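You operate a simulated robot arm through the tools that you are given. There is no shell and no other tool. Be economical: measure what you need, move in short steps, check, and stop when the job is done.

The job below is to be done with a simulated two-armed robot. You get a single attempt, and the scene is never put back.

TASK
Top up the thread oiler's pot to its ring from the oil bottle.
Fine: hold the bottle with one hand while the other unscrews the cap, which waits on the grey mat; the bottle goes back where it stood, cap screwed on; shut the pot lid. Set down upright: thread oil bottle.

It is judged by the outcome, as a careful person would: the job done as asked, and still so three seconds after it is handed in. It fails if anything else is knocked over, pushed out of place, dropped, spilled or broken. A push-on lid holds only when it is set on centred and level and pressed home; a screw cap is set on level and turned clockwise until tight.

THE ROBOT
Two 7-joint arms with two-finger parallel grippers on one trunk, on a base that drives. Base frame: it is fixed to the floor where the robot stands at the start and does not move with it; the origin is under the middle of the robot, x ahead of it, y to its left, z up. Units: m, degrees, N and s.
The left shoulder is at the start at [0.07, 0.163, 1.17], the right one opposite. With the tool pointing down near the work surface each hand reaches from about 0.36 to 0.88 m from the robot's upright axis, wherever it stands, measured 20 degrees to its own side. Places, roughly: drip knob [0.4, 0.1, 0.8]; grey mat [0.6, -0.8, 0.8]; oil pot [0.5, 0, 0.8]; oil pot lid [0.5, 0, 0.9]; oil valve lever [0.4, -0.1, 0.8]. Payload 3.43 kg a hand.
Tool frame (each hand has its own): the origin (TCP) lies between the finger pads and is the grasp point; the fingertips stand 0.034 m ahead of it; z points along the fingers, y is the line along which they close. Largest opening 0.128 m; finger width 0.024, thickness 0.012; the body of the gripper, 0.048 by 0.13 m, starts 0.096 m behind the TCP.
Orientation is that of the tool frame in the base frame, as a unit quaternion [w, x, y, z]. With the fingers straight down and closing along the base's y, the tool's x points along the base's -x, its y along +y and its z along -z.

THE INTERFACE
- The arms move only by the tool drive_tool. It takes "left_deltas", "right_deltas" or both (then of equal length, played together; a hand with none holds still); each is a list of rows, each a list of 3 entries, a list of its own where there are three numbers: the shift along the tool's x, y, z in m, then the turn, a rotation vector about the tool's x, y, z in degrees, then the closure, from 0 (fully open) to 1 (shut). In form: [[[tx, ty, tz], [rx, ry, rz], gripper], ...]. A call has 1 to 8 rows; each row shifts and turns the commanded pose from where the row before left it, along the tool's axes as they then stand. Rows are played at 5 a second. More than 0.05 m and 8.6 degrees between two rows, or a gripper value outside its range, and nothing of the call is played. Where a pose cannot be reached the arm comes as near as it can. A force on the tool above 40 N (or 10 N above the force at the start of the call, whichever is more), or a blocked arm, ends the call early, and 0.2 s more pass. Each finger travels about 0.153 m/s and halts on what it meets, pressing with about 35 N; the grip force reading is that of the motor and also rises with nothing between the fingers. The clock runs only during rows and for 0.2 s after the last one: add rows that do not move to give the fingers time. The reply holds the time, the measured pose of the TCP, the force on the tool along the base axes, the opening and the grip force, in the units named above and with some noise, with the torque about the TCP (base axes, N m) and any sound that the robot's microphone picked up.
- Cameras (640 x 400 px; columns grow to the right, rows downward): "scene" is now at [0.1231, -0.0438, 1.3928]; the picture's right is [-0.50, -0.86, 0.00], its down [-0.54, 0.31, -0.78] and it looks along [0.68, -0.40, -0.62] (base axes); focal length 228 px, centre (320, 200). "left" rides on the left gripper at [0.076, 0.011, -0.16] in its tool frame; the picture's right is [-0.15, 0.99, 0.00], its down [-0.88, -0.13, -0.46] and it looks along [-0.45, -0.07, 0.89] (tool axes); focal length 234 px, centre (320, 200). "right" rides on the right gripper at [0.076, -0.011, -0.16] in its tool frame; the picture's right is [0.15, 0.99, 0.00], its down [-0.88, 0.13, -0.46] and it looks along [-0.45, 0.07, 0.89] (tool axes); focal length 234 px, centre (320, 200). There is no depth. A picture from a camera that has moved, and an enlarged one, comes with that camera's place and axes in the base frame and with its lens.
- capture(camera): a new picture of that camera. No time passes.
- move_column(by): slides the trunk up (or, below 0, down) by that many m; the arms and the scene camera ride with it, the base frame stays. It gives what a move gives, with no picture.
- roll_base(legs): drives the robot by 1 to 6 legs, each [ahead, left, turn to the left] in m, m and degrees, along the robot's own axes; the way and the turn of a leg run together, so that a leg with both is an arc; at most 1.5 m and 180 degrees a leg. The arms and the cameras ride along, it lands a little off, and it stops where it bumps. It gives what a move gives.
- aim_head(pan, tilt): turns the head with the scene camera to pan (to the left, within 86 degrees either way) and tilt (down, from -29 to 69), counted from straight ahead of the robot. It gives what a move gives.
- close_up(camera, box): a new picture of the part [left, top, right, bottom] of that camera's present view, enlarged. No time passes.
- hand_in(): hands the job in; it is judged then, once.

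Go step by step. Nothing tells you exact positions but the pictures and the camera data: compare them with the known pose of the tool, close in by small moves and look again before you grip or let go. The budget is 120 turns and 100 pictures, counting those below and the enlarged ones. Unless the task says otherwise, let go and move clear before handing in.

The tools are called after ">>>" as name(argument=value, ...) on one line, values as JSON. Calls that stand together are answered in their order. drive_tool: Moves the arms, as the interface text tells. Its arguments: {"type":"object","properties":{"left_deltas":{"type":"array","items":{"type":"array"}},"right_deltas":{"type":"array","items":{"type":"array"}}},"required":[]} The other tools are called the same way: move_column (by) slides the trunk up or down; roll_base (legs) drives the base; aim_head (pan, tilt) turns the head that bears the scene camera; capture (camera) takes a picture; close_up (camera, box) takes an enlarged picture of a part of a camera's view; hand_in () hands the job in.

At the start:

```text
clock: 0.0
left_tcp_pos: [0.5222, -0.0212, 1.251]
left_ee_rot: [0.0, -0.002, 1.0, 0.0]
left_ft_force: [0.5, 0.1, 0.4]
left_torque: [0.03, -0.01, 0.03]
left_opening: 0.128
left_grasp_force: 0.0
right_tcp_pos: [0.312, -0.4174, 1.2364]
right_ee_rot: [0.001, 0.0, 1.0, 0.0]
right_ft_force: [-0.2, -0.5, -0.2]
right_torque: [-0.01, -0.03, 0.02]
right_opening: 0.1282
right_grasp_force: 0.1
trunk travel left (down, up): [-0.65, 0.29]
robot x, y, heading: [0.0021, 0.0042, 0.0]
head pan, tilt: [-30.3, 38.4]
```

scene: 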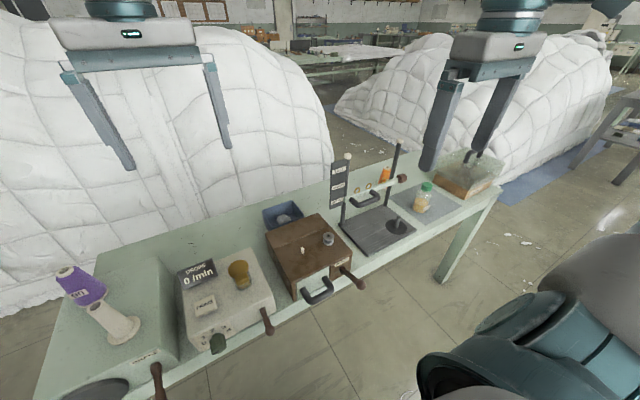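
right: 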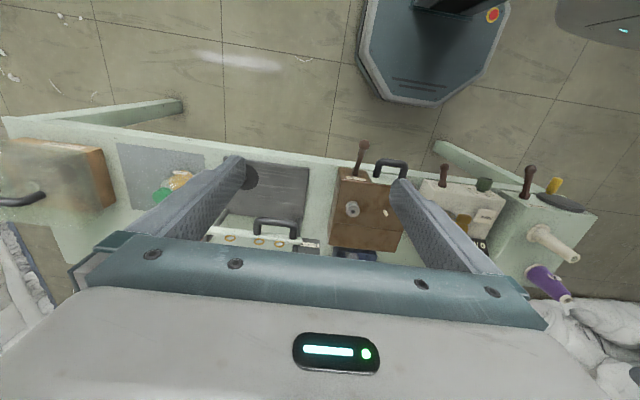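
left: 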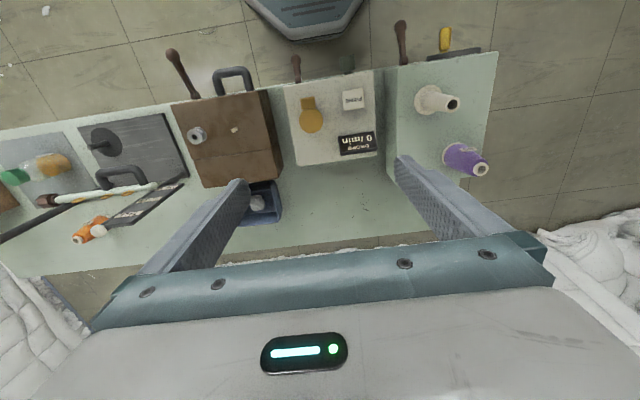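

I see a bench with several devices: a machine with a "0 /min" drop counter and an amber pot (the oiler), and a bottle with a green cap on a grey mat at the right. I'll look closer at each.

>>> close_up(camera="scene", box=[160, 230, 300, 360])

>>> close_up(camera="scene", box=[330, 130, 510, 260])

>>> close_up(camera="left", box=[250, 20, 420, 180])

```text
3.08 times, centred on (230, 295) of scene
camera zoom: at [0.1231, -0.0438, 1.3928], right [-0.5, -0.86, 0.0], down [-0.54, 0.31, -0.78], along [0.68, -0.4, -0.62], focal length 703 px, centre (597, -92)
```

zoom: 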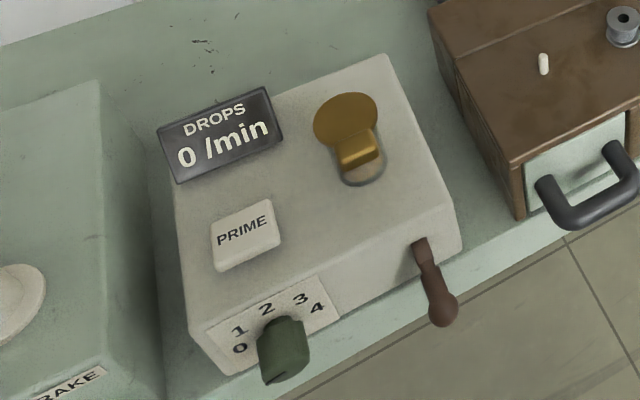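

```text
3.08 times, centred on (420, 195) of scene
camera zoom: at [0.1231, -0.0438, 1.3928], right [-0.5, -0.86, 0.0], down [-0.54, 0.31, -0.78], along [0.68, -0.4, -0.62], focal length 703 px, centre (12, 215)
```

zoom: 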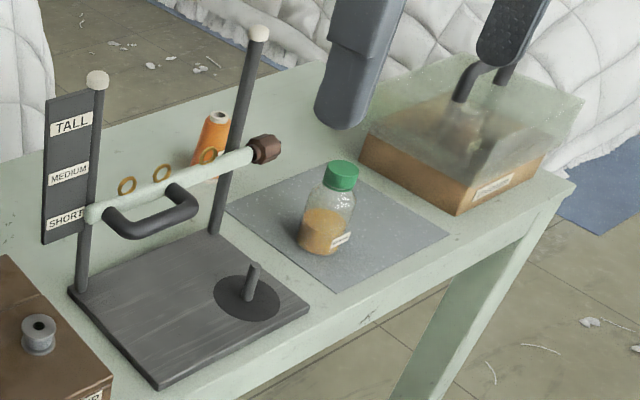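

```text
2.50 times, centred on (335, 100) of left
camera zoom: at [0.4446, -0.0101, 1.4096], right [0.14, 0.99, 0.0], down [0.88, -0.13, 0.46], along [0.45, -0.07, -0.89], focal length 585 px, centre (282, 450)
```

zoom: 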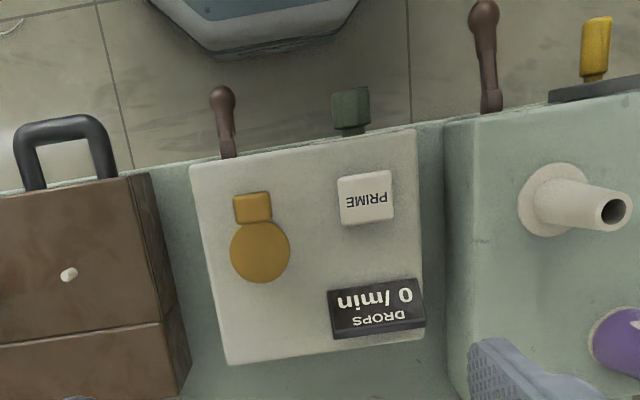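

The oiler block carries a small glass pot with a brass lid (tab facing the robot) around [0.515, -0.043, ~0.91]; the bottle stands near [0.54, -0.77]. I'll back off and lower the trunk for a flatter look at both.

>>> roll_base(legs=[[-0.3, 0, 0]])

>>> move_column(by=-0.3)

>>> aim_head(pan=-5, tilt=20)

>>> capture(camera="scene")

```text
clock: 2.0
left_tcp_pos: [0.2214, -0.021, 1.2504]
left_ee_rot: [0.0, -0.001, 1.0, 0.001]
left_ft_force: [-0.7, -0.7, -0.2]
left_torque: [0.05, 0.0, 0.01]
left_opening: 0.1279
left_grasp_force: 0.1
right_tcp_pos: [0.013, -0.4168, 1.2365]
right_ee_rot: [-0.001, -0.001, 1.0, -0.001]
right_ft_force: [-0.4, -0.5, -0.1]
right_torque: [-0.03, 0.0, -0.02]
right_opening: 0.128
right_grasp_force: 0.1
trunk travel left (down, up): [-0.65, 0.29]
robot x, y, heading: [-0.3043, -0.0026, 0.1]
head pan, tilt: [-30.3, 38.4]
```

```text
clock: 5.0
left_tcp_pos: [0.2224, -0.0209, 0.9497]
left_ee_rot: [0.0, -0.002, 1.0, 0.0]
left_ft_force: [-0.4, -0.2, -0.4]
left_torque: [-0.03, 0.01, 0.0]
left_opening: 0.1279
left_grasp_force: 0.1
right_tcp_pos: [0.0124, -0.417, 0.9377]
right_ee_rot: [0.0, -0.001, 1.0, 0.0]
right_ft_force: [0.9, -0.4, -0.2]
right_torque: [0.01, 0.01, -0.01]
right_opening: 0.1283
right_grasp_force: 0.0
trunk travel left (down, up): [-0.35, 0.59]
robot x, y, heading: [-0.2962, 0.0028, 0.2]
head pan, tilt: [-30.3, 38.4]
```

```text
clock: 5.9
left_tcp_pos: [0.2209, -0.0218, 0.9501]
left_ee_rot: [0.0, -0.002, 1.0, 0.0]
left_ft_force: [-0.1, -0.2, 0.3]
left_torque: [0.02, -0.02, -0.01]
left_opening: 0.128
left_grasp_force: 0.0
right_tcp_pos: [0.0131, -0.4168, 0.937]
right_ee_rot: [0.0, -0.001, 1.0, 0.0]
right_ft_force: [0.3, -0.6, -0.2]
right_torque: [-0.01, -0.01, 0.03]
right_opening: 0.1279
right_grasp_force: 0.1
trunk travel left (down, up): [-0.35, 0.59]
robot x, y, heading: [-0.3012, -0.0004, 0.1]
head pan, tilt: [-5.0, 20.0]
```

```text
93 pictures are left
camera scene: at [-0.1589, -0.0085, 1.1218], right [-0.09, -1.0, 0.0], down [-0.34, 0.03, -0.94], along [0.94, -0.08, -0.34], focal length 228 px, centre (320, 200)
```

scene: 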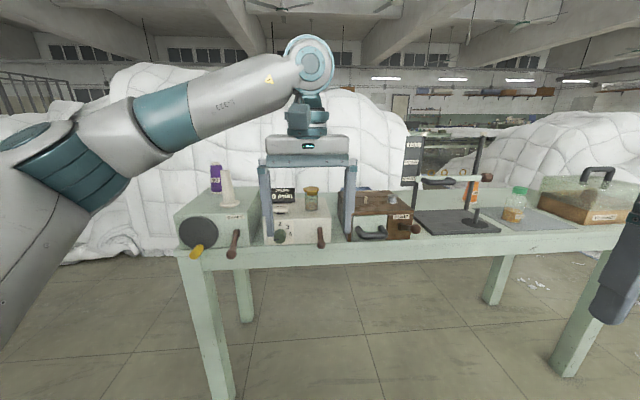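

>>> close_up(camera="scene", box=[270, 175, 350, 250])

>>> close_up(camera="scene", box=[460, 160, 580, 250])

```text
5.33 times, centred on (310, 212) of scene
camera zoom: at [-0.1589, -0.0085, 1.1218], right [-0.09, -1.0, 0.0], down [-0.34, 0.03, -0.94], along [0.94, -0.08, -0.34], focal length 1218 px, centre (373, 133)
```

zoom: 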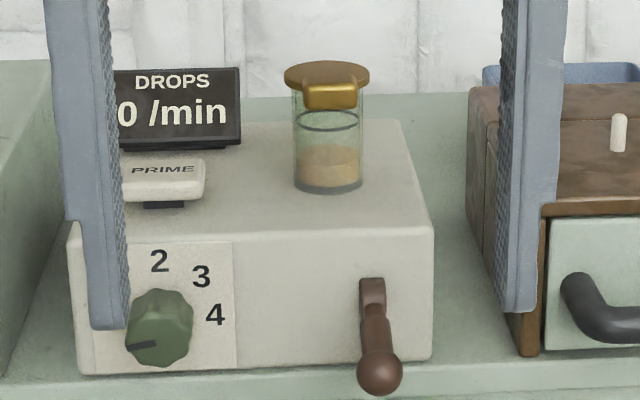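

```text
4.44 times, centred on (520, 205) of scene
camera zoom: at [-0.1589, -0.0085, 1.1218], right [-0.09, -1.0, 0.0], down [-0.34, 0.03, -0.94], along [0.94, -0.08, -0.34], focal length 1015 px, centre (-569, 178)
```

zoom: 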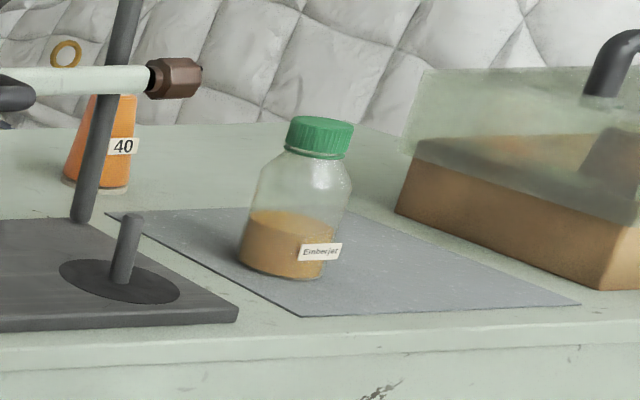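

The pot is a glass jar with a dark ring at about two-thirds height, oil well below it, with a hinged brass lid and a tab facing me. I'll now drive sideways to stand before the bottle.

>>> roll_base(legs=[[0, -0.77, 0]])

>>> aim_head(pan=0, tilt=25)

>>> capture(camera="scene")

```text
clock: 10.1
left_tcp_pos: [0.2213, -0.7897, 0.9509]
left_ee_rot: [0.0, 0.0, 1.0, -0.001]
left_ft_force: [-0.5, -0.5, -0.3]
left_torque: [0.03, -0.01, -0.03]
left_opening: 0.128
left_grasp_force: 0.1
right_tcp_pos: [0.013, -1.1856, 0.9372]
right_ee_rot: [0.0, 0.0, 1.0, 0.0]
right_ft_force: [-0.2, -0.1, 0.6]
right_torque: [-0.03, 0.01, 0.01]
right_opening: 0.1281
right_grasp_force: 0.1
trunk travel left (down, up): [-0.35, 0.59]
robot x, y, heading: [-0.3036, -0.7687, -0.3]
head pan, tilt: [-5.0, 20.0]
```

```text
clock: 10.7
left_tcp_pos: [0.2217, -0.7898, 0.9501]
left_ee_rot: [0.0, -0.001, 1.0, 0.0]
left_ft_force: [0.1, -0.2, -0.6]
left_torque: [-0.04, 0.01, 0.03]
left_opening: 0.1279
left_grasp_force: 0.0
right_tcp_pos: [0.0131, -1.1854, 0.936]
right_ee_rot: [0.001, 0.0, 1.0, 0.0]
right_ft_force: [-0.3, -0.6, -1.0]
right_torque: [0.01, 0.0, -0.01]
right_opening: 0.128
right_grasp_force: 0.1
trunk travel left (down, up): [-0.35, 0.59]
robot x, y, heading: [-0.2999, -0.7721, -0.1]
head pan, tilt: [0.0, 25.0]
```

```text
90 pictures are left
camera scene: at [-0.1585, -0.7683, 1.1138], right [0.0, -1.0, 0.0], down [-0.42, 0.0, -0.91], along [0.91, 0.0, -0.42], focal length 228 px, centre (320, 200)
```

scene: 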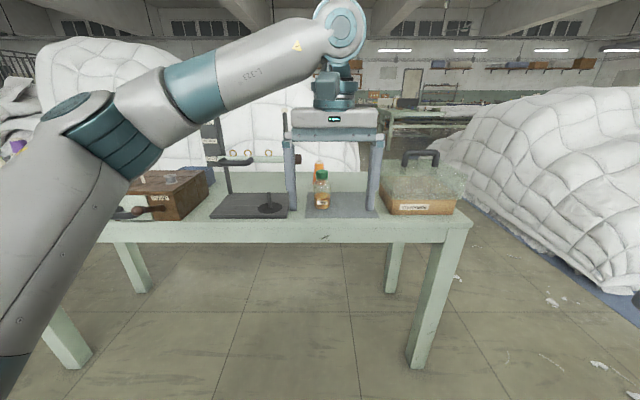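

The bottle is straight ahead. I'll turn the left hand about its finger axis so its camera ends up on top when the fingers point forward.

>>> drive_tool(left_deltas=[[[0, 0, 0], [0, 0, 8.5], 0], [[0, 0, 0], [0, 0, 8.5], 0], [[0, 0, 0], [0, 0, 8.5], 0], [[0, 0, 0], [0, 0, 8.5], 0], [[0, 0, 0], [0, 0, 8.5], 0], [[0, 0, 0], [0, 0, 8.5], 0], [[0, 0, 0], [0, 0, 8.5], 0], [[0, 0, 0], [0, 0, 8.5], 0]])

>>> close_up(camera="scene", box=[280, 140, 400, 230])

```text
clock: 12.5
left_tcp_pos: [0.2222, -0.7884, 0.9505]
left_ee_rot: [-0.001, 0.559, 0.829, 0.0]
left_ft_force: [0.5, 0.0, -0.1]
left_torque: [0.0, -0.01, 0.01]
left_opening: 0.1278
left_grasp_force: 0.0
right_tcp_pos: [0.0127, -1.1844, 0.9364]
right_ee_rot: [0.0, -0.001, 1.0, 0.0]
right_ft_force: [-0.3, -0.1, -0.8]
right_torque: [0.0, 0.03, -0.04]
right_opening: 0.1281
right_grasp_force: 0.1
trunk travel left (down, up): [-0.35, 0.59]
robot x, y, heading: [-0.3026, -0.7677, -0.2]
head pan, tilt: [0.0, 25.0]
```

```text
4.44 times, centred on (340, 185) of scene
camera zoom: at [-0.1585, -0.7683, 1.1138], right [0.0, -1.0, 0.0], down [-0.42, 0.0, -0.91], along [0.91, 0.0, -0.42], focal length 1015 px, centre (231, 267)
```

zoom: 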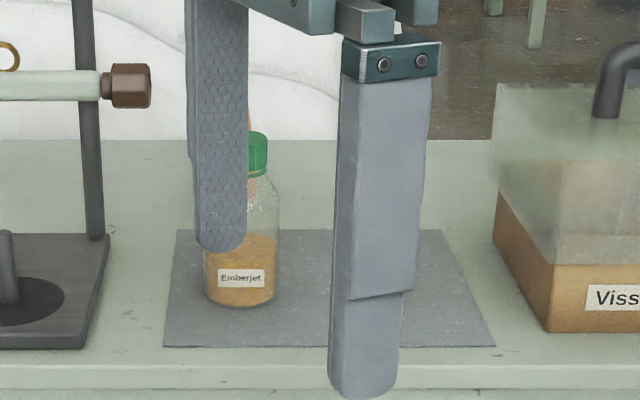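

>>> drive_tool(left_deltas=[[[0, 0, 0], [0, 0, 8.5], 0], [[0, 0, 0], [0, 0, 8.5], 0], [[0, 0, 0], [0, 0, 8.5], 0], [[0, 0, 0], [0, 0, 8.5], 0], [[0, 0, 0], [0, 0, 8.5], 0], [[0, 0, 0], [0, 0, 8.5], 0], [[0, 0, 0], [0, 0, 8.5], 0], [[0, 0, 0], [0, 0, 8.5], 0]])

>>> drive_tool(left_deltas=[[[0, 0, 0], [0, 0, 8.5], 0], [[0, 0, 0], [0, 0, 8.5], 0], [[0, 0, 0], [0, 0, 8.5], 0], [[0, 0, 0], [0, 0, 8.5], 0], [[0, 0, 0], [0, 0, 8.5], 0], [[0, 0, 0], [0, 0, 1.5], 0]])

```text
clock: 14.3
left_tcp_pos: [-0.0345, -0.7917, 0.8778]
left_ee_rot: [0.001, 0.927, 0.376, 0.0]
left_ft_force: [-0.3, 0.1, -0.2]
left_torque: [-0.01, -0.01, 0.0]
left_opening: 0.1278
left_grasp_force: 0.1
left hand out of reach, approached as far as the arm can: row 2, 3, 4, 5, 6, 7, 8
right_tcp_pos: [0.0141, -1.1855, 0.9371]
right_ee_rot: [-0.001, 0.0, 1.0, 0.0]
right_ft_force: [0.3, -0.1, 1.3]
right_torque: [0.01, 0.0, -0.04]
right_opening: 0.128
right_grasp_force: 0.1
trunk travel left (down, up): [-0.35, 0.59]
robot x, y, heading: [-0.3013, -0.7651, 0.2]
head pan, tilt: [0.0, 25.0]
```

```text
clock: 15.2
left_tcp_pos: [-0.1122, -0.7697, 0.8641]
left_ee_rot: [0.003, 0.984, 0.176, 0.006]
left_ft_force: [22.9, 3.9, 1.7]
left_torque: [-0.35, 2.24, -0.19]
left_opening: 0.128
left_grasp_force: 0.0
left hand out of reach, approached as far as the arm can: row 1, 2, 3, 4
right_tcp_pos: [0.0127, -1.1855, 0.9371]
right_ee_rot: [0.0, 0.0, 1.0, 0.0]
right_ft_force: [1.2, 0.5, 1.0]
right_torque: [0.01, 0.05, 0.04]
right_opening: 0.128
right_grasp_force: 0.2
trunk travel left (down, up): [-0.35, 0.59]
robot x, y, heading: [-0.2985, -0.7676, -0.1]
head pan, tilt: [0.0, 25.0]
stopped in row 4 (left hand): the force on the tool passed its limit (the readings are from after the stop); the commanded pose is now the measured one
```

That yaw direction hits a joint limit and drew the hand back. I'll undo it and use the natural orientation instead, with the fingers pitched down.

>>> drive_tool(left_deltas=[[[0.042, 0.015, 0], [0, 0, 0], 0], [[0.042, 0.015, 0], [0, 0, -8.5], 0], [[0.04, 0.021, 0], [0, 0, -8.5], 0], [[0.036, 0.027, 0], [0, 0, -8.5], 0], [[0.032, 0.032, 0], [0, 0, -8.5], 0], [[0.026, 0.036, 0], [0, 0, -8.5], 0], [[0.021, 0.04, 0], [0, 0, -8.5], 0], [[0.015, 0.043, 0], [0, 0, -8.5], 0]])

>>> drive_tool(left_deltas=[[[0, 0, 0], [0, 0, -8.5], 0], [[0, 0, 0], [0, 0, -8.5], 0], [[0, 0, 0], [0, 0, -8.5], 0], [[0, 0, 0], [0, 0, -8.5], 0], [[0, 0, 0], [0, 0, -8.5], 0], [[0, 0, 0], [0, 0, -8.5], 0], [[0, 0, 0], [0, 0, -8.5], 0], [[0, 0, 0], [0, 0, -8.5], 0]])

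```text
clock: 17.0
left_tcp_pos: [0.1301, -0.7544, 0.8505]
left_ee_rot: [0.005, 0.766, 0.643, 0.002]
left_ft_force: [0.7, -0.5, -0.3]
left_torque: [0.01, 0.01, 0.01]
left_opening: 0.128
left_grasp_force: 0.2
left hand out of reach, approached as far as the arm can: row 1, 2, 3, 4, 5, 6, 7, 8
right_tcp_pos: [0.0141, -1.1843, 0.9367]
right_ee_rot: [-0.001, 0.0, 1.0, 0.0]
right_ft_force: [-0.4, 0.4, -0.7]
right_torque: [0.01, 0.02, -0.03]
right_opening: 0.1279
right_grasp_force: 0.1
trunk travel left (down, up): [-0.35, 0.59]
robot x, y, heading: [-0.2979, -0.7705, 0.2]
head pan, tilt: [0.0, 25.0]
```

```text
clock: 18.8
left_tcp_pos: [0.1291, -0.7544, 0.8511]
left_ee_rot: [0.005, 0.278, 0.961, -0.001]
left_ft_force: [0.1, -0.1, -1.3]
left_torque: [0.02, 0.0, -0.02]
left_opening: 0.128
left_grasp_force: 0.2
right_tcp_pos: [0.0139, -1.1855, 0.9369]
right_ee_rot: [0.0, 0.0, 1.0, 0.0]
right_ft_force: [0.1, 0.7, 0.2]
right_torque: [-0.01, 0.0, 0.03]
right_opening: 0.1278
right_grasp_force: 0.2
trunk travel left (down, up): [-0.35, 0.59]
robot x, y, heading: [-0.3001, -0.7684, -0.3]
head pan, tilt: [0.0, 25.0]
```

>>> drive_tool(left_deltas=[[[0, 0, -0.03], [0, 0, -8.2], 0], [[0, 0, -0.03], [0, 0, -8.2], 0], [[0, 0, -0.03], [0, 0, -8.2], 0], [[0, 0, 0], [0, 0, -7.7], 0], [[-0.04, 0, 0], [0, -8, 0], 0], [[-0.04, 0, 0], [0, -8, 0], 0], [[0, 0, 0], [0, -8, 0], 0], [[0, 0, 0], [0, -8, 0], 0]])

>>> drive_tool(left_deltas=[[[0, 0, 0], [0, -8, 0], 0], [[0, 0, 0], [0, -8, 0], 0], [[0, 0, 0], [0, -7, 0], 0]])

```text
clock: 20.6
left_tcp_pos: [0.2085, -0.7549, 0.9482]
left_ee_rot: [0.282, 0.0, 0.96, -0.004]
left_ft_force: [-0.8, 0.5, 0.0]
left_torque: [-0.02, -0.02, -0.01]
left_opening: 0.1282
left_grasp_force: 0.1
right_tcp_pos: [0.0131, -1.1845, 0.935]
right_ee_rot: [0.0, 0.0, 1.0, 0.0]
right_ft_force: [0.2, -0.2, -1.2]
right_torque: [0.01, 0.0, 0.02]
right_opening: 0.1278
right_grasp_force: 0.2
trunk travel left (down, up): [-0.35, 0.59]
robot x, y, heading: [-0.2964, -0.768, -0.1]
head pan, tilt: [0.0, 25.0]
```

```text
clock: 21.4
left_tcp_pos: [0.2078, -0.7544, 0.9479]
left_ee_rot: [0.467, 0.0, 0.884, -0.003]
left_ft_force: [-0.1, 0.6, -0.2]
left_torque: [0.01, -0.04, 0.01]
left_opening: 0.128
left_grasp_force: 0.0
right_tcp_pos: [0.0125, -1.1856, 0.9363]
right_ee_rot: [0.0, 0.0, 1.0, 0.0]
right_ft_force: [0.5, 0.4, -0.3]
right_torque: [0.0, 0.01, 0.01]
right_opening: 0.1282
right_grasp_force: 0.0
trunk travel left (down, up): [-0.35, 0.59]
robot x, y, heading: [-0.2984, -0.7657, 0.2]
head pan, tilt: [0.0, 25.0]
```

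Pitch achieved. Before grasping, I'll rehearse the pouring roll in free space (about base x, mouth toward +y) to be sure the arm can reach it.

>>> drive_tool(left_deltas=[[[0, 0, 0], [4.88, 0, -6.96], 0], [[0, 0, 0], [4.88, 0, -6.96], 0], [[0, 0, 0], [4.88, 0, -6.96], 0], [[0, 0, 0], [4.88, 0, -6.96], 0], [[0, 0, 0], [4.88, 0, -6.96], 0], [[0, 0, 0], [4.88, 0, -6.96], 0], [[0, 0, 0], [4.88, 0, -6.96], 0], [[0, 0, 0], [4.88, 0, -6.96], 0]])

>>> drive_tool(left_deltas=[[[0, 0, 0], [4.88, 0, -6.96], 0], [[0, 0, 0], [4.88, 0, -6.96], 0], [[0, 0, 0], [4.88, 0, -6.96], 0], [[0, 0, 0], [4.88, 0, -6.96], 0], [[0, 0, 0], [4.88, 0, -6.96], 0]])

```text
clock: 23.2
left_tcp_pos: [0.2253, -0.76, 0.9565]
left_ee_rot: [0.385, -0.256, 0.732, -0.501]
left_ft_force: [-0.4, -0.1, -0.3]
left_torque: [0.02, -0.04, 0.01]
left_opening: 0.1281
left_grasp_force: 0.0
left hand out of reach, approached as far as the arm can: row 7, 8
right_tcp_pos: [0.0131, -1.1845, 0.9368]
right_ee_rot: [-0.002, 0.0, 1.0, 0.0]
right_ft_force: [0.0, -0.5, -0.2]
right_torque: [0.0, -0.01, 0.02]
right_opening: 0.128
right_grasp_force: 0.1
trunk travel left (down, up): [-0.35, 0.59]
robot x, y, heading: [-0.2968, -0.7677, -0.1]
head pan, tilt: [0.0, 25.0]
```

```text
clock: 24.4
left_tcp_pos: [0.2464, -0.7699, 0.9642]
left_ee_rot: [-0.31, 0.342, -0.588, 0.664]
left_ft_force: [0.4, 0.6, -0.2]
left_torque: [0.0, -0.05, -0.04]
left_opening: 0.1281
left_grasp_force: 0.1
left hand out of reach, approached as far as the arm can: row 1, 2, 3, 4, 5
right_tcp_pos: [0.0131, -1.1846, 0.9363]
right_ee_rot: [0.0, 0.0, 1.0, 0.0]
right_ft_force: [-0.5, -0.3, -0.2]
right_torque: [0.0, -0.02, 0.0]
right_opening: 0.1282
right_grasp_force: 0.1
trunk travel left (down, up): [-0.35, 0.59]
robot x, y, heading: [-0.297, -0.7668, -0.1]
head pan, tilt: [0.0, 25.0]
```

>>> drive_tool(left_deltas=[[[-0.0287, 0, 0.041], [0, 0, 0], 0], [[-0.0287, 0, 0.041], [0, 0, 0], 0], [[0, 0, 0], [4, 0, -6], 0], [[0, 0, 0], [4, 0, -6], 0]])

```text
clock: 25.4
left_tcp_pos: [0.3453, -0.7697, 0.966]
left_ee_rot: [-0.262, 0.379, -0.502, 0.732]
left_ft_force: [-0.6, 0.2, 0.6]
left_torque: [0.01, 0.01, 0.02]
left_opening: 0.128
left_grasp_force: 0.1
right_tcp_pos: [0.012, -1.1864, 0.936]
right_ee_rot: [0.0, -0.002, 1.0, 0.001]
right_ft_force: [0.2, -0.7, -0.3]
right_torque: [0.03, -0.01, -0.02]
right_opening: 0.128
right_grasp_force: 0.0
trunk travel left (down, up): [-0.35, 0.59]
robot x, y, heading: [-0.2979, -0.7717, 0.2]
head pan, tilt: [0.0, 25.0]
```

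The pouring roll (110°) works with the hand about 0.64 m ahead of the robot. Rolling back upright.

>>> drive_tool(left_deltas=[[[0, 0, 0], [-4.88, 0, 6.96], 0], [[0, 0, 0], [-4.88, 0, 6.96], 0], [[0, 0, 0], [-4.88, 0, 6.96], 0], [[0, 0, 0], [-4.88, 0, 6.96], 0], [[0, 0, 0], [-4.88, 0, 6.96], 0], [[0, 0, 0], [-4.88, 0, 6.96], 0], [[0, 0, 0], [-4.88, 0, 6.96], 0], [[0, 0, 0], [-4.88, 0, 6.96], 0]])

>>> drive_tool(left_deltas=[[[0, 0, 0], [-4.88, 0, 6.96], 0], [[0, 0, 0], [-4.88, 0, 6.96], 0], [[0, 0, 0], [-4.88, 0, 6.96], 0], [[0, 0, 0], [-4.88, 0, 6.96], 0], [[0, 0, 0], [-4.88, 0, 6.96], 0], [[0, 0, 0], [0, 0, 0], 0]])

>>> capture(camera="scene")

>>> capture(camera="left")

```text
clock: 27.2
left_tcp_pos: [0.3455, -0.77, 0.9661]
left_ee_rot: [0.431, -0.167, 0.825, -0.326]
left_ft_force: [-0.8, -0.7, 0.1]
left_torque: [0.02, 0.0, 0.04]
left_opening: 0.1277
left_grasp_force: 0.0
right_tcp_pos: [0.0125, -1.1856, 0.9371]
right_ee_rot: [0.0, 0.0, 1.0, 0.001]
right_ft_force: [0.4, -0.1, 0.4]
right_torque: [0.01, -0.01, 0.02]
right_opening: 0.128
right_grasp_force: 0.0
trunk travel left (down, up): [-0.35, 0.59]
robot x, y, heading: [-0.2992, -0.7702, 0.0]
head pan, tilt: [0.0, 25.0]
```

```text
clock: 28.6
left_tcp_pos: [0.346, -0.7679, 0.9655]
left_ee_rot: [0.463, -0.001, 0.886, -0.004]
left_ft_force: [-0.4, -0.3, 0.5]
left_torque: [-0.01, 0.02, 0.03]
left_opening: 0.1281
left_grasp_force: 0.2
right_tcp_pos: [0.0141, -1.1838, 0.937]
right_ee_rot: [0.0, 0.0, 1.0, 0.001]
right_ft_force: [0.0, -0.1, 0.4]
right_torque: [-0.03, -0.02, 0.02]
right_opening: 0.128
right_grasp_force: 0.0
trunk travel left (down, up): [-0.35, 0.59]
robot x, y, heading: [-0.3023, -0.7657, 0.0]
head pan, tilt: [0.0, 25.0]
```

```text
88 pictures are left
camera scene: at [-0.1583, -0.7679, 1.1137], right [0.0, -1.0, 0.0], down [-0.42, 0.0, -0.91], along [0.91, 0.0, -0.42], focal length 228 px, centre (320, 200)
```

scene: 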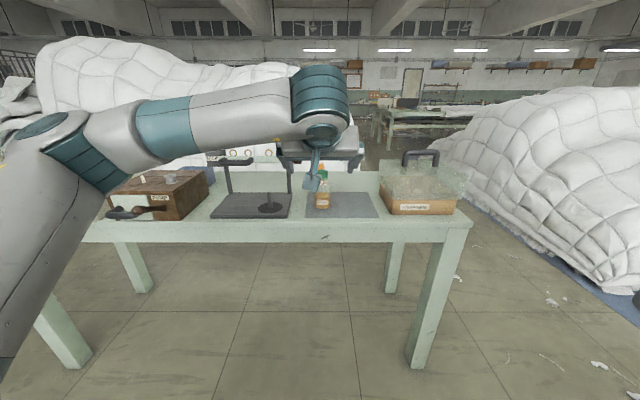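

```text
87 pictures are left
camera left: at [0.1701, -0.7563, 0.994], right [0.09, 0.99, 0.11], down [0.13, -0.12, 0.98], along [0.99, -0.07, -0.14], focal length 234 px, centre (320, 200)
```

left: 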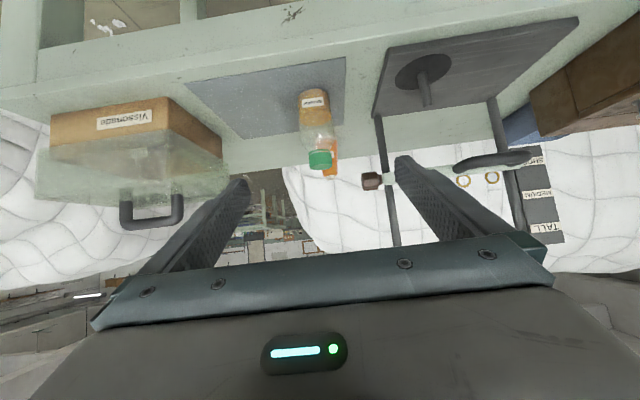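

The bottle's axis reads as about [0.553, -0.775], cap centre z ≈ 0.875. I'll drive forward a bit and re-measure.

>>> roll_base(legs=[[0.13, 0, 0]])

>>> capture(camera="left")

```text
clock: 29.9
left_tcp_pos: [0.4767, -0.7704, 0.9648]
left_ee_rot: [0.463, -0.001, 0.887, -0.004]
left_ft_force: [1.4, -0.3, 0.1]
left_torque: [-0.03, 0.01, -0.01]
left_opening: 0.1281
left_grasp_force: 0.1
right_tcp_pos: [0.1439, -1.185, 0.9371]
right_ee_rot: [-0.001, 0.0, 1.0, 0.001]
right_ft_force: [0.7, -1.0, -0.1]
right_torque: [0.04, 0.02, -0.02]
right_opening: 0.1279
right_grasp_force: 0.2
trunk travel left (down, up): [-0.35, 0.59]
robot x, y, heading: [-0.1717, -0.7654, -0.1]
head pan, tilt: [0.0, 25.0]
```

```text
86 pictures are left
camera left: at [0.3017, -0.7571, 0.9933], right [0.09, 0.99, 0.11], down [0.13, -0.12, 0.98], along [0.99, -0.07, -0.14], focal length 234 px, centre (320, 200)
```

left: 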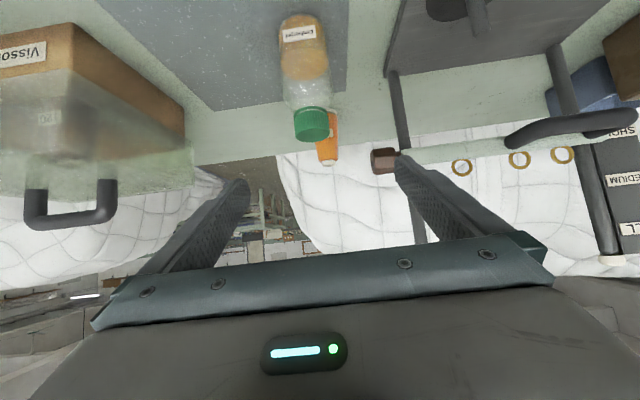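

>>> drive_tool(left_deltas=[[[0.0297, -0.0013, 0.0174], [0, 0, 0], 0], [[0.0297, -0.0013, 0.0174], [0, 0, 0], 0], [[0.0297, -0.0013, 0.0174], [0, 0, 0], 0], [[0, 0, 0], [0, 0, 0], 0]])

>>> capture(camera="left")

>>> aim_head(pan=0, tilt=30)

>>> capture(camera="scene")

```text
clock: 30.9
left_tcp_pos: [0.466, -0.7737, 0.8625]
left_ee_rot: [0.463, 0.0, 0.886, -0.005]
left_ft_force: [-0.8, -0.1, 0.7]
left_torque: [-0.01, 0.02, -0.03]
left_opening: 0.1279
left_grasp_force: 0.1
right_tcp_pos: [0.1428, -1.1856, 0.937]
right_ee_rot: [0.0, 0.0, 1.0, 0.0]
right_ft_force: [-0.2, -0.1, -0.9]
right_torque: [-0.03, -0.03, 0.03]
right_opening: 0.128
right_grasp_force: 0.0
trunk travel left (down, up): [-0.35, 0.59]
robot x, y, heading: [-0.1695, -0.7704, -0.1]
head pan, tilt: [0.0, 25.0]
```

```text
85 pictures are left
camera left: at [0.2919, -0.7619, 0.8917], right [0.09, 0.99, 0.11], down [0.13, -0.12, 0.98], along [0.99, -0.07, -0.14], focal length 234 px, centre (320, 200)
```

left: 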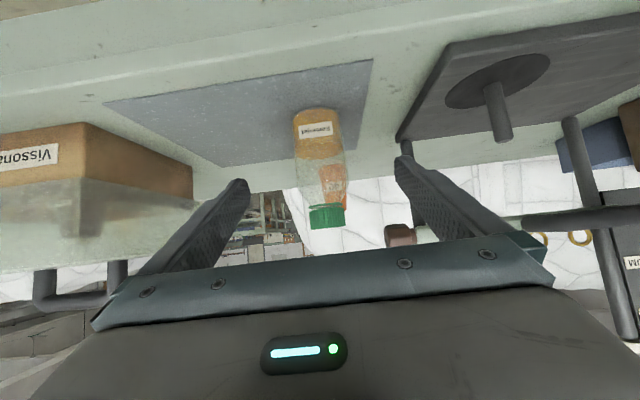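

```text
clock: 31.5
left_tcp_pos: [0.4666, -0.7744, 0.8629]
left_ee_rot: [0.463, -0.001, 0.886, -0.004]
left_ft_force: [-0.5, 0.0, -1.1]
left_torque: [0.0, 0.0, 0.01]
left_opening: 0.1281
left_grasp_force: 0.2
right_tcp_pos: [0.1435, -1.1852, 0.936]
right_ee_rot: [-0.001, 0.0, 1.0, 0.0]
right_ft_force: [-0.5, 0.2, -0.1]
right_torque: [0.02, 0.0, 0.01]
right_opening: 0.128
right_grasp_force: 0.0
trunk travel left (down, up): [-0.35, 0.59]
robot x, y, heading: [-0.1693, -0.7698, -0.2]
head pan, tilt: [0.0, 30.0]
```

```text
84 pictures are left
camera scene: at [-0.0295, -0.7684, 1.1058], right [0.0, -1.0, 0.0], down [-0.5, 0.0, -0.87], along [0.87, 0.0, -0.5], focal length 228 px, centre (320, 200)
```

scene: 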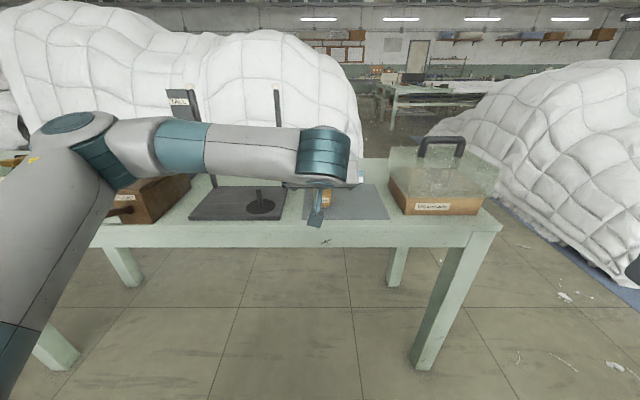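

Aligned with the bottle between the fingers; advancing 0.103 m along the approach.

>>> drive_tool(left_deltas=[[[0, 0, 0.035], [0, 0, 0], 0], [[0, 0, 0.034], [0, 0, 0], 0], [[0, 0, 0.034], [0, 0, 0], 0], [[0, 0, 0], [0, 0, 0], 0.3], [[0, 0, 0], [0, 0, 0], 0.48]])

>>> capture(camera="left")

```text
clock: 32.7
left_tcp_pos: [0.5528, -0.7749, 0.8035]
left_ee_rot: [0.463, 0.0, 0.886, -0.005]
left_ft_force: [-0.6, -0.1, -0.3]
left_torque: [0.04, 0.01, 0.0]
left_opening: 0.0666
left_grasp_force: 0.0
right_tcp_pos: [0.1446, -1.1843, 0.9379]
right_ee_rot: [0.0, 0.0, 1.0, 0.0]
right_ft_force: [-0.1, 0.7, 0.0]
right_torque: [0.01, -0.01, -0.04]
right_opening: 0.1281
right_grasp_force: 0.1
trunk travel left (down, up): [-0.35, 0.59]
robot x, y, heading: [-0.1706, -0.769, -0.0]
head pan, tilt: [0.0, 30.0]
```

```text
83 pictures are left
camera left: at [0.3777, -0.7628, 0.8321], right [0.09, 0.99, 0.11], down [0.13, -0.12, 0.98], along [0.99, -0.07, -0.14], focal length 234 px, centre (320, 200)
```

left: 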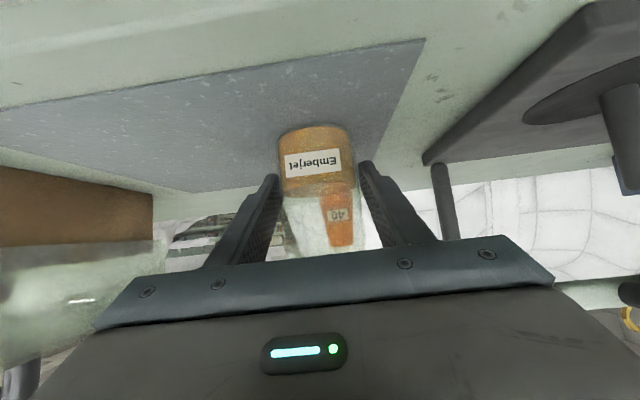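

Bottle is centred between the pads. Closing.

>>> drive_tool(left_deltas=[[[0, 0, 0], [0, 0, 0], 0.55], [[0, 0, 0], [0, 0, 0], 1], [[0, 0, 0], [0, 0, 0], 1], [[0, 0, 0], [0, 0, 0], 1]])

>>> capture(camera="left")

```text
clock: 33.7
left_tcp_pos: [0.553, -0.7752, 0.8037]
left_ee_rot: [0.463, 0.0, 0.886, -0.005]
left_ft_force: [-0.7, 0.5, -0.1]
left_torque: [0.06, 0.0, -0.02]
left_opening: 0.0573
left_grasp_force: 34.8
right_tcp_pos: [0.1436, -1.185, 0.9362]
right_ee_rot: [0.0, 0.0, 1.0, 0.001]
right_ft_force: [0.2, -0.2, 0.0]
right_torque: [0.0, 0.01, -0.04]
right_opening: 0.128
right_grasp_force: 0.1
trunk travel left (down, up): [-0.35, 0.59]
robot x, y, heading: [-0.1652, -0.7725, -0.1]
head pan, tilt: [0.0, 30.0]
```

```text
82 pictures are left
camera left: at [0.3775, -0.7627, 0.8323], right [0.09, 0.99, 0.11], down [0.13, -0.12, 0.98], along [0.99, -0.07, -0.14], focal length 234 px, centre (320, 200)
```

left: 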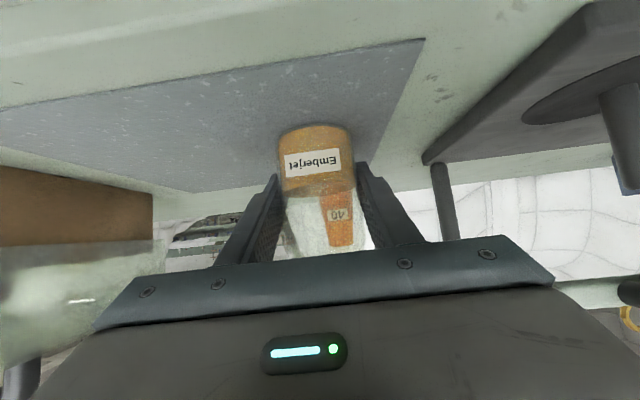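

The bottle is held (57 mm wide). Next the right hand goes up and over above the cap.

>>> drive_tool(right_deltas=[[[0, 0, -0.045], [0, 0, 0], 0], [[0, 0, -0.045], [0, 0, 0], 0], [[0, 0, -0.045], [0, 0, 0], 0], [[0, 0, -0.045], [0, 0, 0], 0], [[-0.034, 0.034, 0], [0, 0, 0], 0], [[-0.034, 0.034, 0], [0, 0, 0], 0], [[-0.034, 0.034, 0], [0, 0, 0], 0], [[-0.034, 0.034, 0], [0, 0, 0], 0]])

>>> drive_tool(right_deltas=[[[-0.034, 0.034, 0], [0, 0, 0], 0], [[-0.034, 0.034, 0], [0, 0, 0], 0], [[-0.034, 0.034, 0], [0, 0, 0], 0], [[-0.034, 0.034, 0], [0, 0, 0], 0], [[-0.034, 0.034, 0], [0, 0, 0], 0], [[-0.034, 0.034, 0], [0, 0, 0], 0], [[-0.034, 0.034, 0], [0, 0, 0], 0], [[-0.034, 0.034, 0], [0, 0, 0], 0]])

>>> capture(camera="right")

>>> capture(camera="scene")

```text
clock: 35.5
left_tcp_pos: [0.5523, -0.7744, 0.8052]
left_ee_rot: [0.463, 0.0, 0.886, -0.005]
left_ft_force: [1.3, -0.4, 1.0]
left_torque: [0.01, 0.2, -0.02]
left_opening: 0.0572
left_grasp_force: 35.0
right_tcp_pos: [0.2801, -1.0477, 1.1175]
right_ee_rot: [0.0, 0.0, 1.0, 0.0]
right_ft_force: [-0.6, -0.1, -0.4]
right_torque: [-0.04, -0.01, 0.01]
right_opening: 0.1281
right_grasp_force: 0.1
trunk travel left (down, up): [-0.35, 0.59]
robot x, y, heading: [-0.1669, -0.7699, 0.1]
head pan, tilt: [0.0, 30.0]
```

```text
clock: 37.3
left_tcp_pos: [0.5525, -0.7745, 0.8025]
left_ee_rot: [0.463, 0.0, 0.886, -0.005]
left_ft_force: [1.2, 0.3, 1.7]
left_torque: [0.09, -0.08, -0.02]
left_opening: 0.0572
left_grasp_force: 35.0
right_tcp_pos: [0.3977, -0.9759, 0.997]
right_ee_rot: [-0.002, 0.0, 1.0, 0.0]
right_ft_force: [0.2, -0.7, -0.1]
right_torque: [0.05, 0.03, 0.0]
right_opening: 0.1279
right_grasp_force: 0.1
right hand out of reach, approached as far as the arm can: row 2, 3, 4, 5, 6, 7, 8
trunk travel left (down, up): [-0.35, 0.59]
robot x, y, heading: [-0.1719, -0.7667, -0.0]
head pan, tilt: [0.0, 30.0]
```

```text
81 pictures are left
camera right: at [0.3212, -0.9868, 1.1564], right [-0.15, 0.99, 0.0], down [0.88, 0.13, 0.45], along [0.45, 0.07, -0.89], focal length 234 px, centre (320, 200)
```

right: 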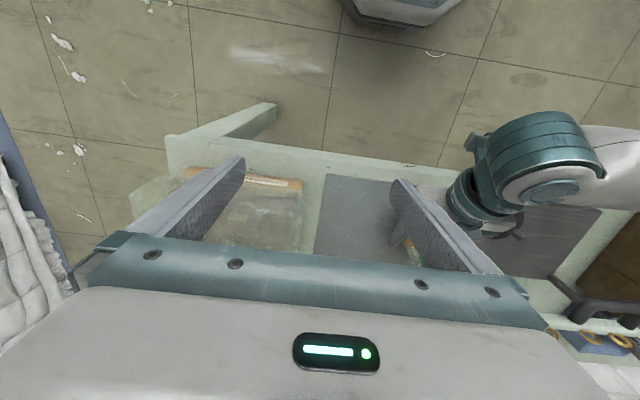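

```text
80 pictures are left
camera scene: at [-0.0291, -0.7685, 1.1058], right [0.0, -1.0, 0.0], down [-0.5, 0.0, -0.87], along [0.87, 0.0, -0.5], focal length 228 px, centre (320, 200)
```

scene: 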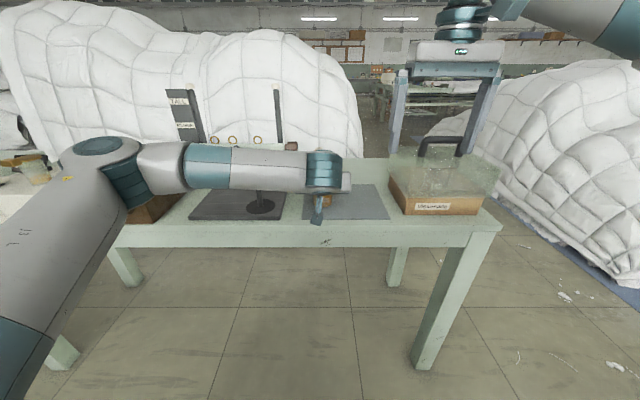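

With the trunk this low, the right hand can't get over the cap. I'll raise the trunk 0.2 m (bottle lifts with it), then lower the bottle in the left hand to hover just above its spot.

>>> move_column(by=0.2)

>>> drive_tool(left_deltas=[[[0.0328, 0, 0.0228], [0, 0, 0], 1], [[0.0328, 0, 0.0228], [0, 0, 0], 1], [[0.0328, 0, 0.0228], [0, 0, 0], 1], [[0.0328, 0, 0.0228], [0, 0, 0], 1], [[0, 0, 0], [0, 0, 0], 1]])

>>> capture(camera="scene")

>>> capture(camera="left")

```text
clock: 39.5
left_tcp_pos: [0.5524, -0.7758, 1.0033]
left_ee_rot: [0.463, 0.0, 0.886, -0.005]
left_ft_force: [0.1, -0.6, -1.6]
left_torque: [0.02, 0.03, -0.05]
left_opening: 0.0567
left_grasp_force: 34.9
right_tcp_pos: [0.3966, -0.9763, 1.1977]
right_ee_rot: [-0.001, 0.0, 1.0, 0.001]
right_ft_force: [0.1, 0.1, 0.3]
right_torque: [0.0, 0.01, 0.01]
right_opening: 0.1279
right_grasp_force: 0.0
trunk travel left (down, up): [-0.55, 0.39]
robot x, y, heading: [-0.169, -0.7671, -0.3]
head pan, tilt: [0.0, 30.0]
```

```text
clock: 40.7
left_tcp_pos: [0.5536, -0.777, 0.8439]
left_ee_rot: [0.464, 0.0, 0.886, -0.005]
left_ft_force: [0.3, -0.2, -1.2]
left_torque: [0.0, 0.01, -0.02]
left_opening: 0.057
left_grasp_force: 34.6
right_tcp_pos: [0.3957, -0.9773, 1.1989]
right_ee_rot: [-0.001, 0.001, 1.0, 0.0]
right_ft_force: [0.1, 0.3, -0.6]
right_torque: [-0.01, -0.02, -0.01]
right_opening: 0.1279
right_grasp_force: 0.0
trunk travel left (down, up): [-0.55, 0.39]
robot x, y, heading: [-0.1692, -0.7692, -0.0]
head pan, tilt: [0.0, 30.0]
```

```text
79 pictures are left
camera scene: at [-0.0298, -0.7683, 1.3059], right [0.0, -1.0, 0.0], down [-0.5, 0.0, -0.87], along [0.87, 0.0, -0.5], focal length 228 px, centre (320, 200)
```

scene: 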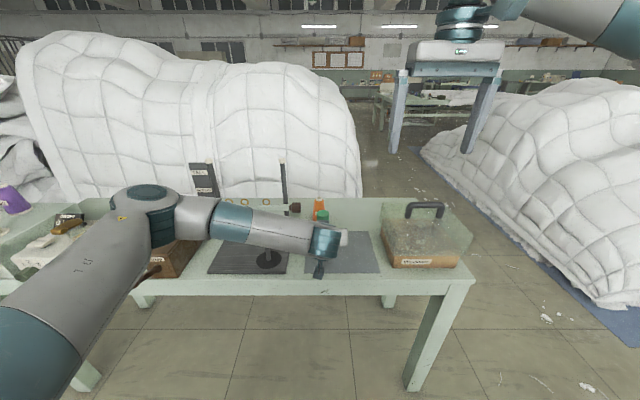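

```text
78 pictures are left
camera left: at [0.3774, -0.7656, 0.8723], right [0.09, 0.99, 0.11], down [0.13, -0.12, 0.98], along [0.99, -0.07, -0.14], focal length 234 px, centre (320, 200)
```

left: 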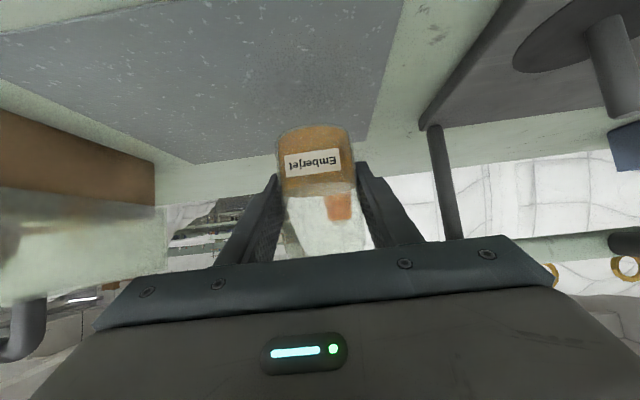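

Bottle held about 4 cm above the mat. Bringing the right hand above the cap.

>>> drive_tool(right_deltas=[[[-0.026, 0.0335, 0.01], [0, 0, 0], 0], [[-0.026, 0.0335, 0.01], [0, 0, 0], 0], [[-0.026, 0.0335, 0.01], [0, 0, 0], 0], [[-0.026, 0.0335, 0.01], [0, 0, 0], 0], [[-0.026, 0.0335, 0.01], [0, 0, 0], 0], [[-0.027, 0.0335, 0.01], [0, 0, 0], 0], [[0, 0, 0.03], [0, 0, 0], 0.3], [[0, 0, 0.02], [0, 0, 0], 0.4]])

>>> capture(camera="right")

>>> capture(camera="scene")

```text
clock: 42.5
left_tcp_pos: [0.5527, -0.7781, 0.8433]
left_ee_rot: [0.464, 0.0, 0.886, -0.005]
left_ft_force: [0.5, 0.0, -1.2]
left_torque: [0.0, 0.0, 0.01]
left_opening: 0.0573
left_grasp_force: 35.5
right_tcp_pos: [0.4149, -0.9657, 1.1026]
right_ee_rot: [0.0, 0.0, 1.0, 0.0]
right_ft_force: [0.8, -0.7, 0.4]
right_torque: [-0.01, 0.03, 0.0]
right_opening: 0.0768
right_grasp_force: 0.0
right hand out of reach, approached as far as the arm can: row 1, 2, 3, 4, 5, 6
trunk travel left (down, up): [-0.55, 0.39]
robot x, y, heading: [-0.1682, -0.7665, -0.0]
head pan, tilt: [0.0, 30.0]
```

```text
77 pictures are left
camera right: at [0.3382, -0.9764, 1.2624], right [-0.15, 0.99, 0.0], down [0.88, 0.13, 0.46], along [0.45, 0.07, -0.89], focal length 234 px, centre (320, 200)
```

right: 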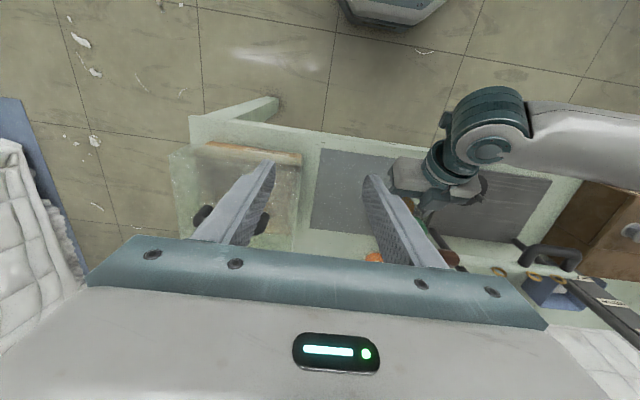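

```text
76 pictures are left
camera scene: at [-0.0291, -0.7682, 1.3057], right [0.0, -1.0, 0.0], down [-0.5, 0.0, -0.87], along [0.87, 0.0, -0.5], focal length 228 px, centre (320, 200)
```

scene: 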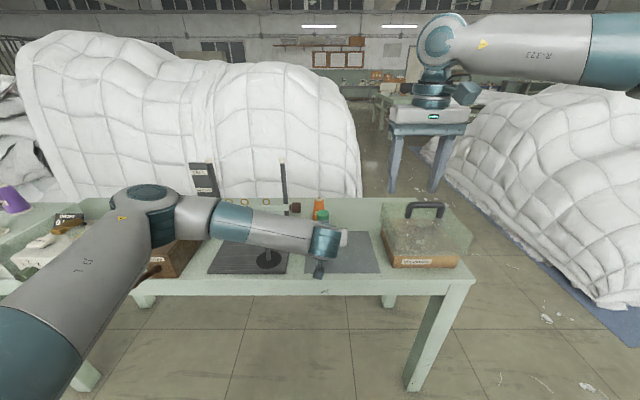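

>>> drive_tool(right_deltas=[[[0, 0.03, 0.03], [0, 0, 0], 0.4], [[0, 0.03, 0.03], [0, 0, 0], 0.4], [[0, 0.03, 0.03], [0, 0, 0], 0.4], [[-0.03, 0.03, 0], [0, 0, 0], 0.4], [[-0.03, 0.03, 0], [0, 0, 0], 0.4]])

```text
clock: 43.7
left_tcp_pos: [0.5529, -0.7781, 0.8442]
left_ee_rot: [0.464, 0.0, 0.886, -0.005]
left_ft_force: [-0.5, 0.9, -1.3]
left_torque: [0.02, 0.02, -0.02]
left_opening: 0.0571
left_grasp_force: 34.6
right_tcp_pos: [0.4142, -0.9304, 1.0545]
right_ee_rot: [0.001, 0.001, 1.0, 0.001]
right_ft_force: [-0.2, 0.9, 1.5]
right_torque: [-0.01, 0.0, -0.02]
right_opening: 0.0769
right_grasp_force: 0.2
right hand out of reach, approached as far as the arm can: row 2, 3, 4, 5
trunk travel left (down, up): [-0.55, 0.39]
robot x, y, heading: [-0.1712, -0.7678, -0.2]
head pan, tilt: [0.0, 30.0]
```

>>> drive_tool(right_deltas=[[[0, 0, 0], [0, 0, -8], 0.4], [[0, 0, 0], [0, 0, -8], 0.4], [[0, 0, 0], [0, 0, -8], 0.4], [[-0.0122, 0.0274, 0], [0, 0, 0], 0.4], [[-0.0122, 0.0274, 0], [0, 0, 0], 0.4], [[0, 0, 0.03], [0, 0, 0], 0.4]])

>>> aim_head(pan=-20, tilt=10)

>>> capture(camera="scene")

```text
clock: 45.1
left_tcp_pos: [0.552, -0.7788, 0.8437]
left_ee_rot: [0.463, -0.001, 0.886, -0.005]
left_ft_force: [-0.2, -0.6, -1.3]
left_torque: [0.03, 0.01, 0.0]
left_opening: 0.057
left_grasp_force: 34.5
right_tcp_pos: [0.4011, -0.9246, 1.0252]
right_ee_rot: [0.0, -0.208, 0.978, 0.0]
right_ft_force: [0.2, 0.2, 0.3]
right_torque: [0.05, 0.03, 0.0]
right_opening: 0.0768
right_grasp_force: 0.1
right hand out of reach, approached as far as the arm can: row 4, 5
trunk travel left (down, up): [-0.55, 0.39]
robot x, y, heading: [-0.1678, -0.7648, -0.0]
head pan, tilt: [0.0, 30.0]
```

```text
clock: 45.9
left_tcp_pos: [0.5528, -0.7779, 0.8438]
left_ee_rot: [0.463, 0.0, 0.886, -0.005]
left_ft_force: [-0.4, 0.0, -2.0]
left_torque: [0.02, -0.02, -0.04]
left_opening: 0.057
left_grasp_force: 35.6
right_tcp_pos: [0.4007, -0.9235, 1.026]
right_ee_rot: [0.0, -0.207, 0.978, 0.0]
right_ft_force: [-0.3, 0.5, 0.7]
right_torque: [-0.02, 0.02, 0.03]
right_opening: 0.0768
right_grasp_force: 0.1
trunk travel left (down, up): [-0.55, 0.39]
robot x, y, heading: [-0.1682, -0.7664, 0.0]
head pan, tilt: [-20.0, 10.0]
```

```text
75 pictures are left
camera scene: at [-0.0322, -0.8, 1.338], right [-0.34, -0.94, 0.0], down [-0.16, 0.06, -0.98], along [0.93, -0.34, -0.17], focal length 228 px, centre (320, 200)
```

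scene: 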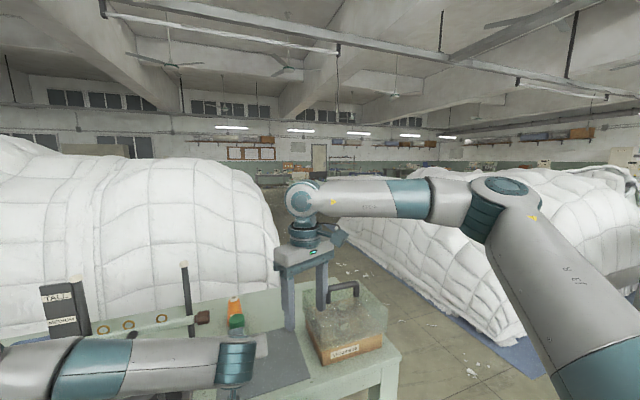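

The limit is in the wrist yaw, not the reach. I'll yaw the right hand the other way (+z), which should free forward reach.

>>> drive_tool(right_deltas=[[[0, 0, 0], [0, 0, 8.5], 0.4], [[0, 0, 0], [0, 0, 8.5], 0.4], [[0, 0, 0], [0, 0, 8.5], 0.4], [[0, 0, 0], [0, 0, 8.5], 0.4], [[0, 0, 0], [0, 0, 8.5], 0.4], [[0, 0, 0], [0, 0, 8.5], 0.4], [[0, 0, 0], [0, 0, 8.5], 0.4], [[0, 0, 0], [0, 0, 8.5], 0.4]])

>>> drive_tool(right_deltas=[[[0, 0, 0], [0, 0, 8.5], 0.4], [[0, 0, 0], [0, 0, 8.5], 0.4], [[0, 0, 0], [0, 0, 8.5], 0.4], [[0, 0, 0], [0, 0, 8.5], 0.4], [[0, 0, 0], [0, 0, 8.5], 0.4], [[0, 0, 0], [0, 0, 8.5], 0.4]])

```text
clock: 47.7
left_tcp_pos: [0.5522, -0.7777, 0.8435]
left_ee_rot: [0.464, 0.0, 0.886, -0.005]
left_ft_force: [0.5, 1.2, -1.5]
left_torque: [-0.02, -0.02, 0.0]
left_opening: 0.0569
left_grasp_force: 36.1
right_tcp_pos: [0.4005, -0.9236, 1.0256]
right_ee_rot: [0.0, 0.375, 0.927, -0.001]
right_ft_force: [0.5, 0.3, -0.7]
right_torque: [-0.01, 0.03, -0.01]
right_opening: 0.077
right_grasp_force: 0.1
trunk travel left (down, up): [-0.55, 0.39]
robot x, y, heading: [-0.174, -0.7712, -0.1]
head pan, tilt: [-20.0, 10.0]
```

```text
clock: 49.1
left_tcp_pos: [0.5528, -0.778, 0.8433]
left_ee_rot: [0.463, 0.0, 0.886, -0.005]
left_ft_force: [0.5, 0.5, -1.1]
left_torque: [-0.02, 0.01, 0.04]
left_opening: 0.0574
left_grasp_force: 35.0
right_tcp_pos: [0.4009, -0.9243, 1.0266]
right_ee_rot: [0.0, 0.739, 0.673, 0.0]
right_ft_force: [0.6, 0.0, 0.2]
right_torque: [0.0, -0.04, -0.01]
right_opening: 0.077
right_grasp_force: 0.1
trunk travel left (down, up): [-0.55, 0.39]
robot x, y, heading: [-0.1738, -0.7653, -0.2]
head pan, tilt: [-20.0, 10.0]
```

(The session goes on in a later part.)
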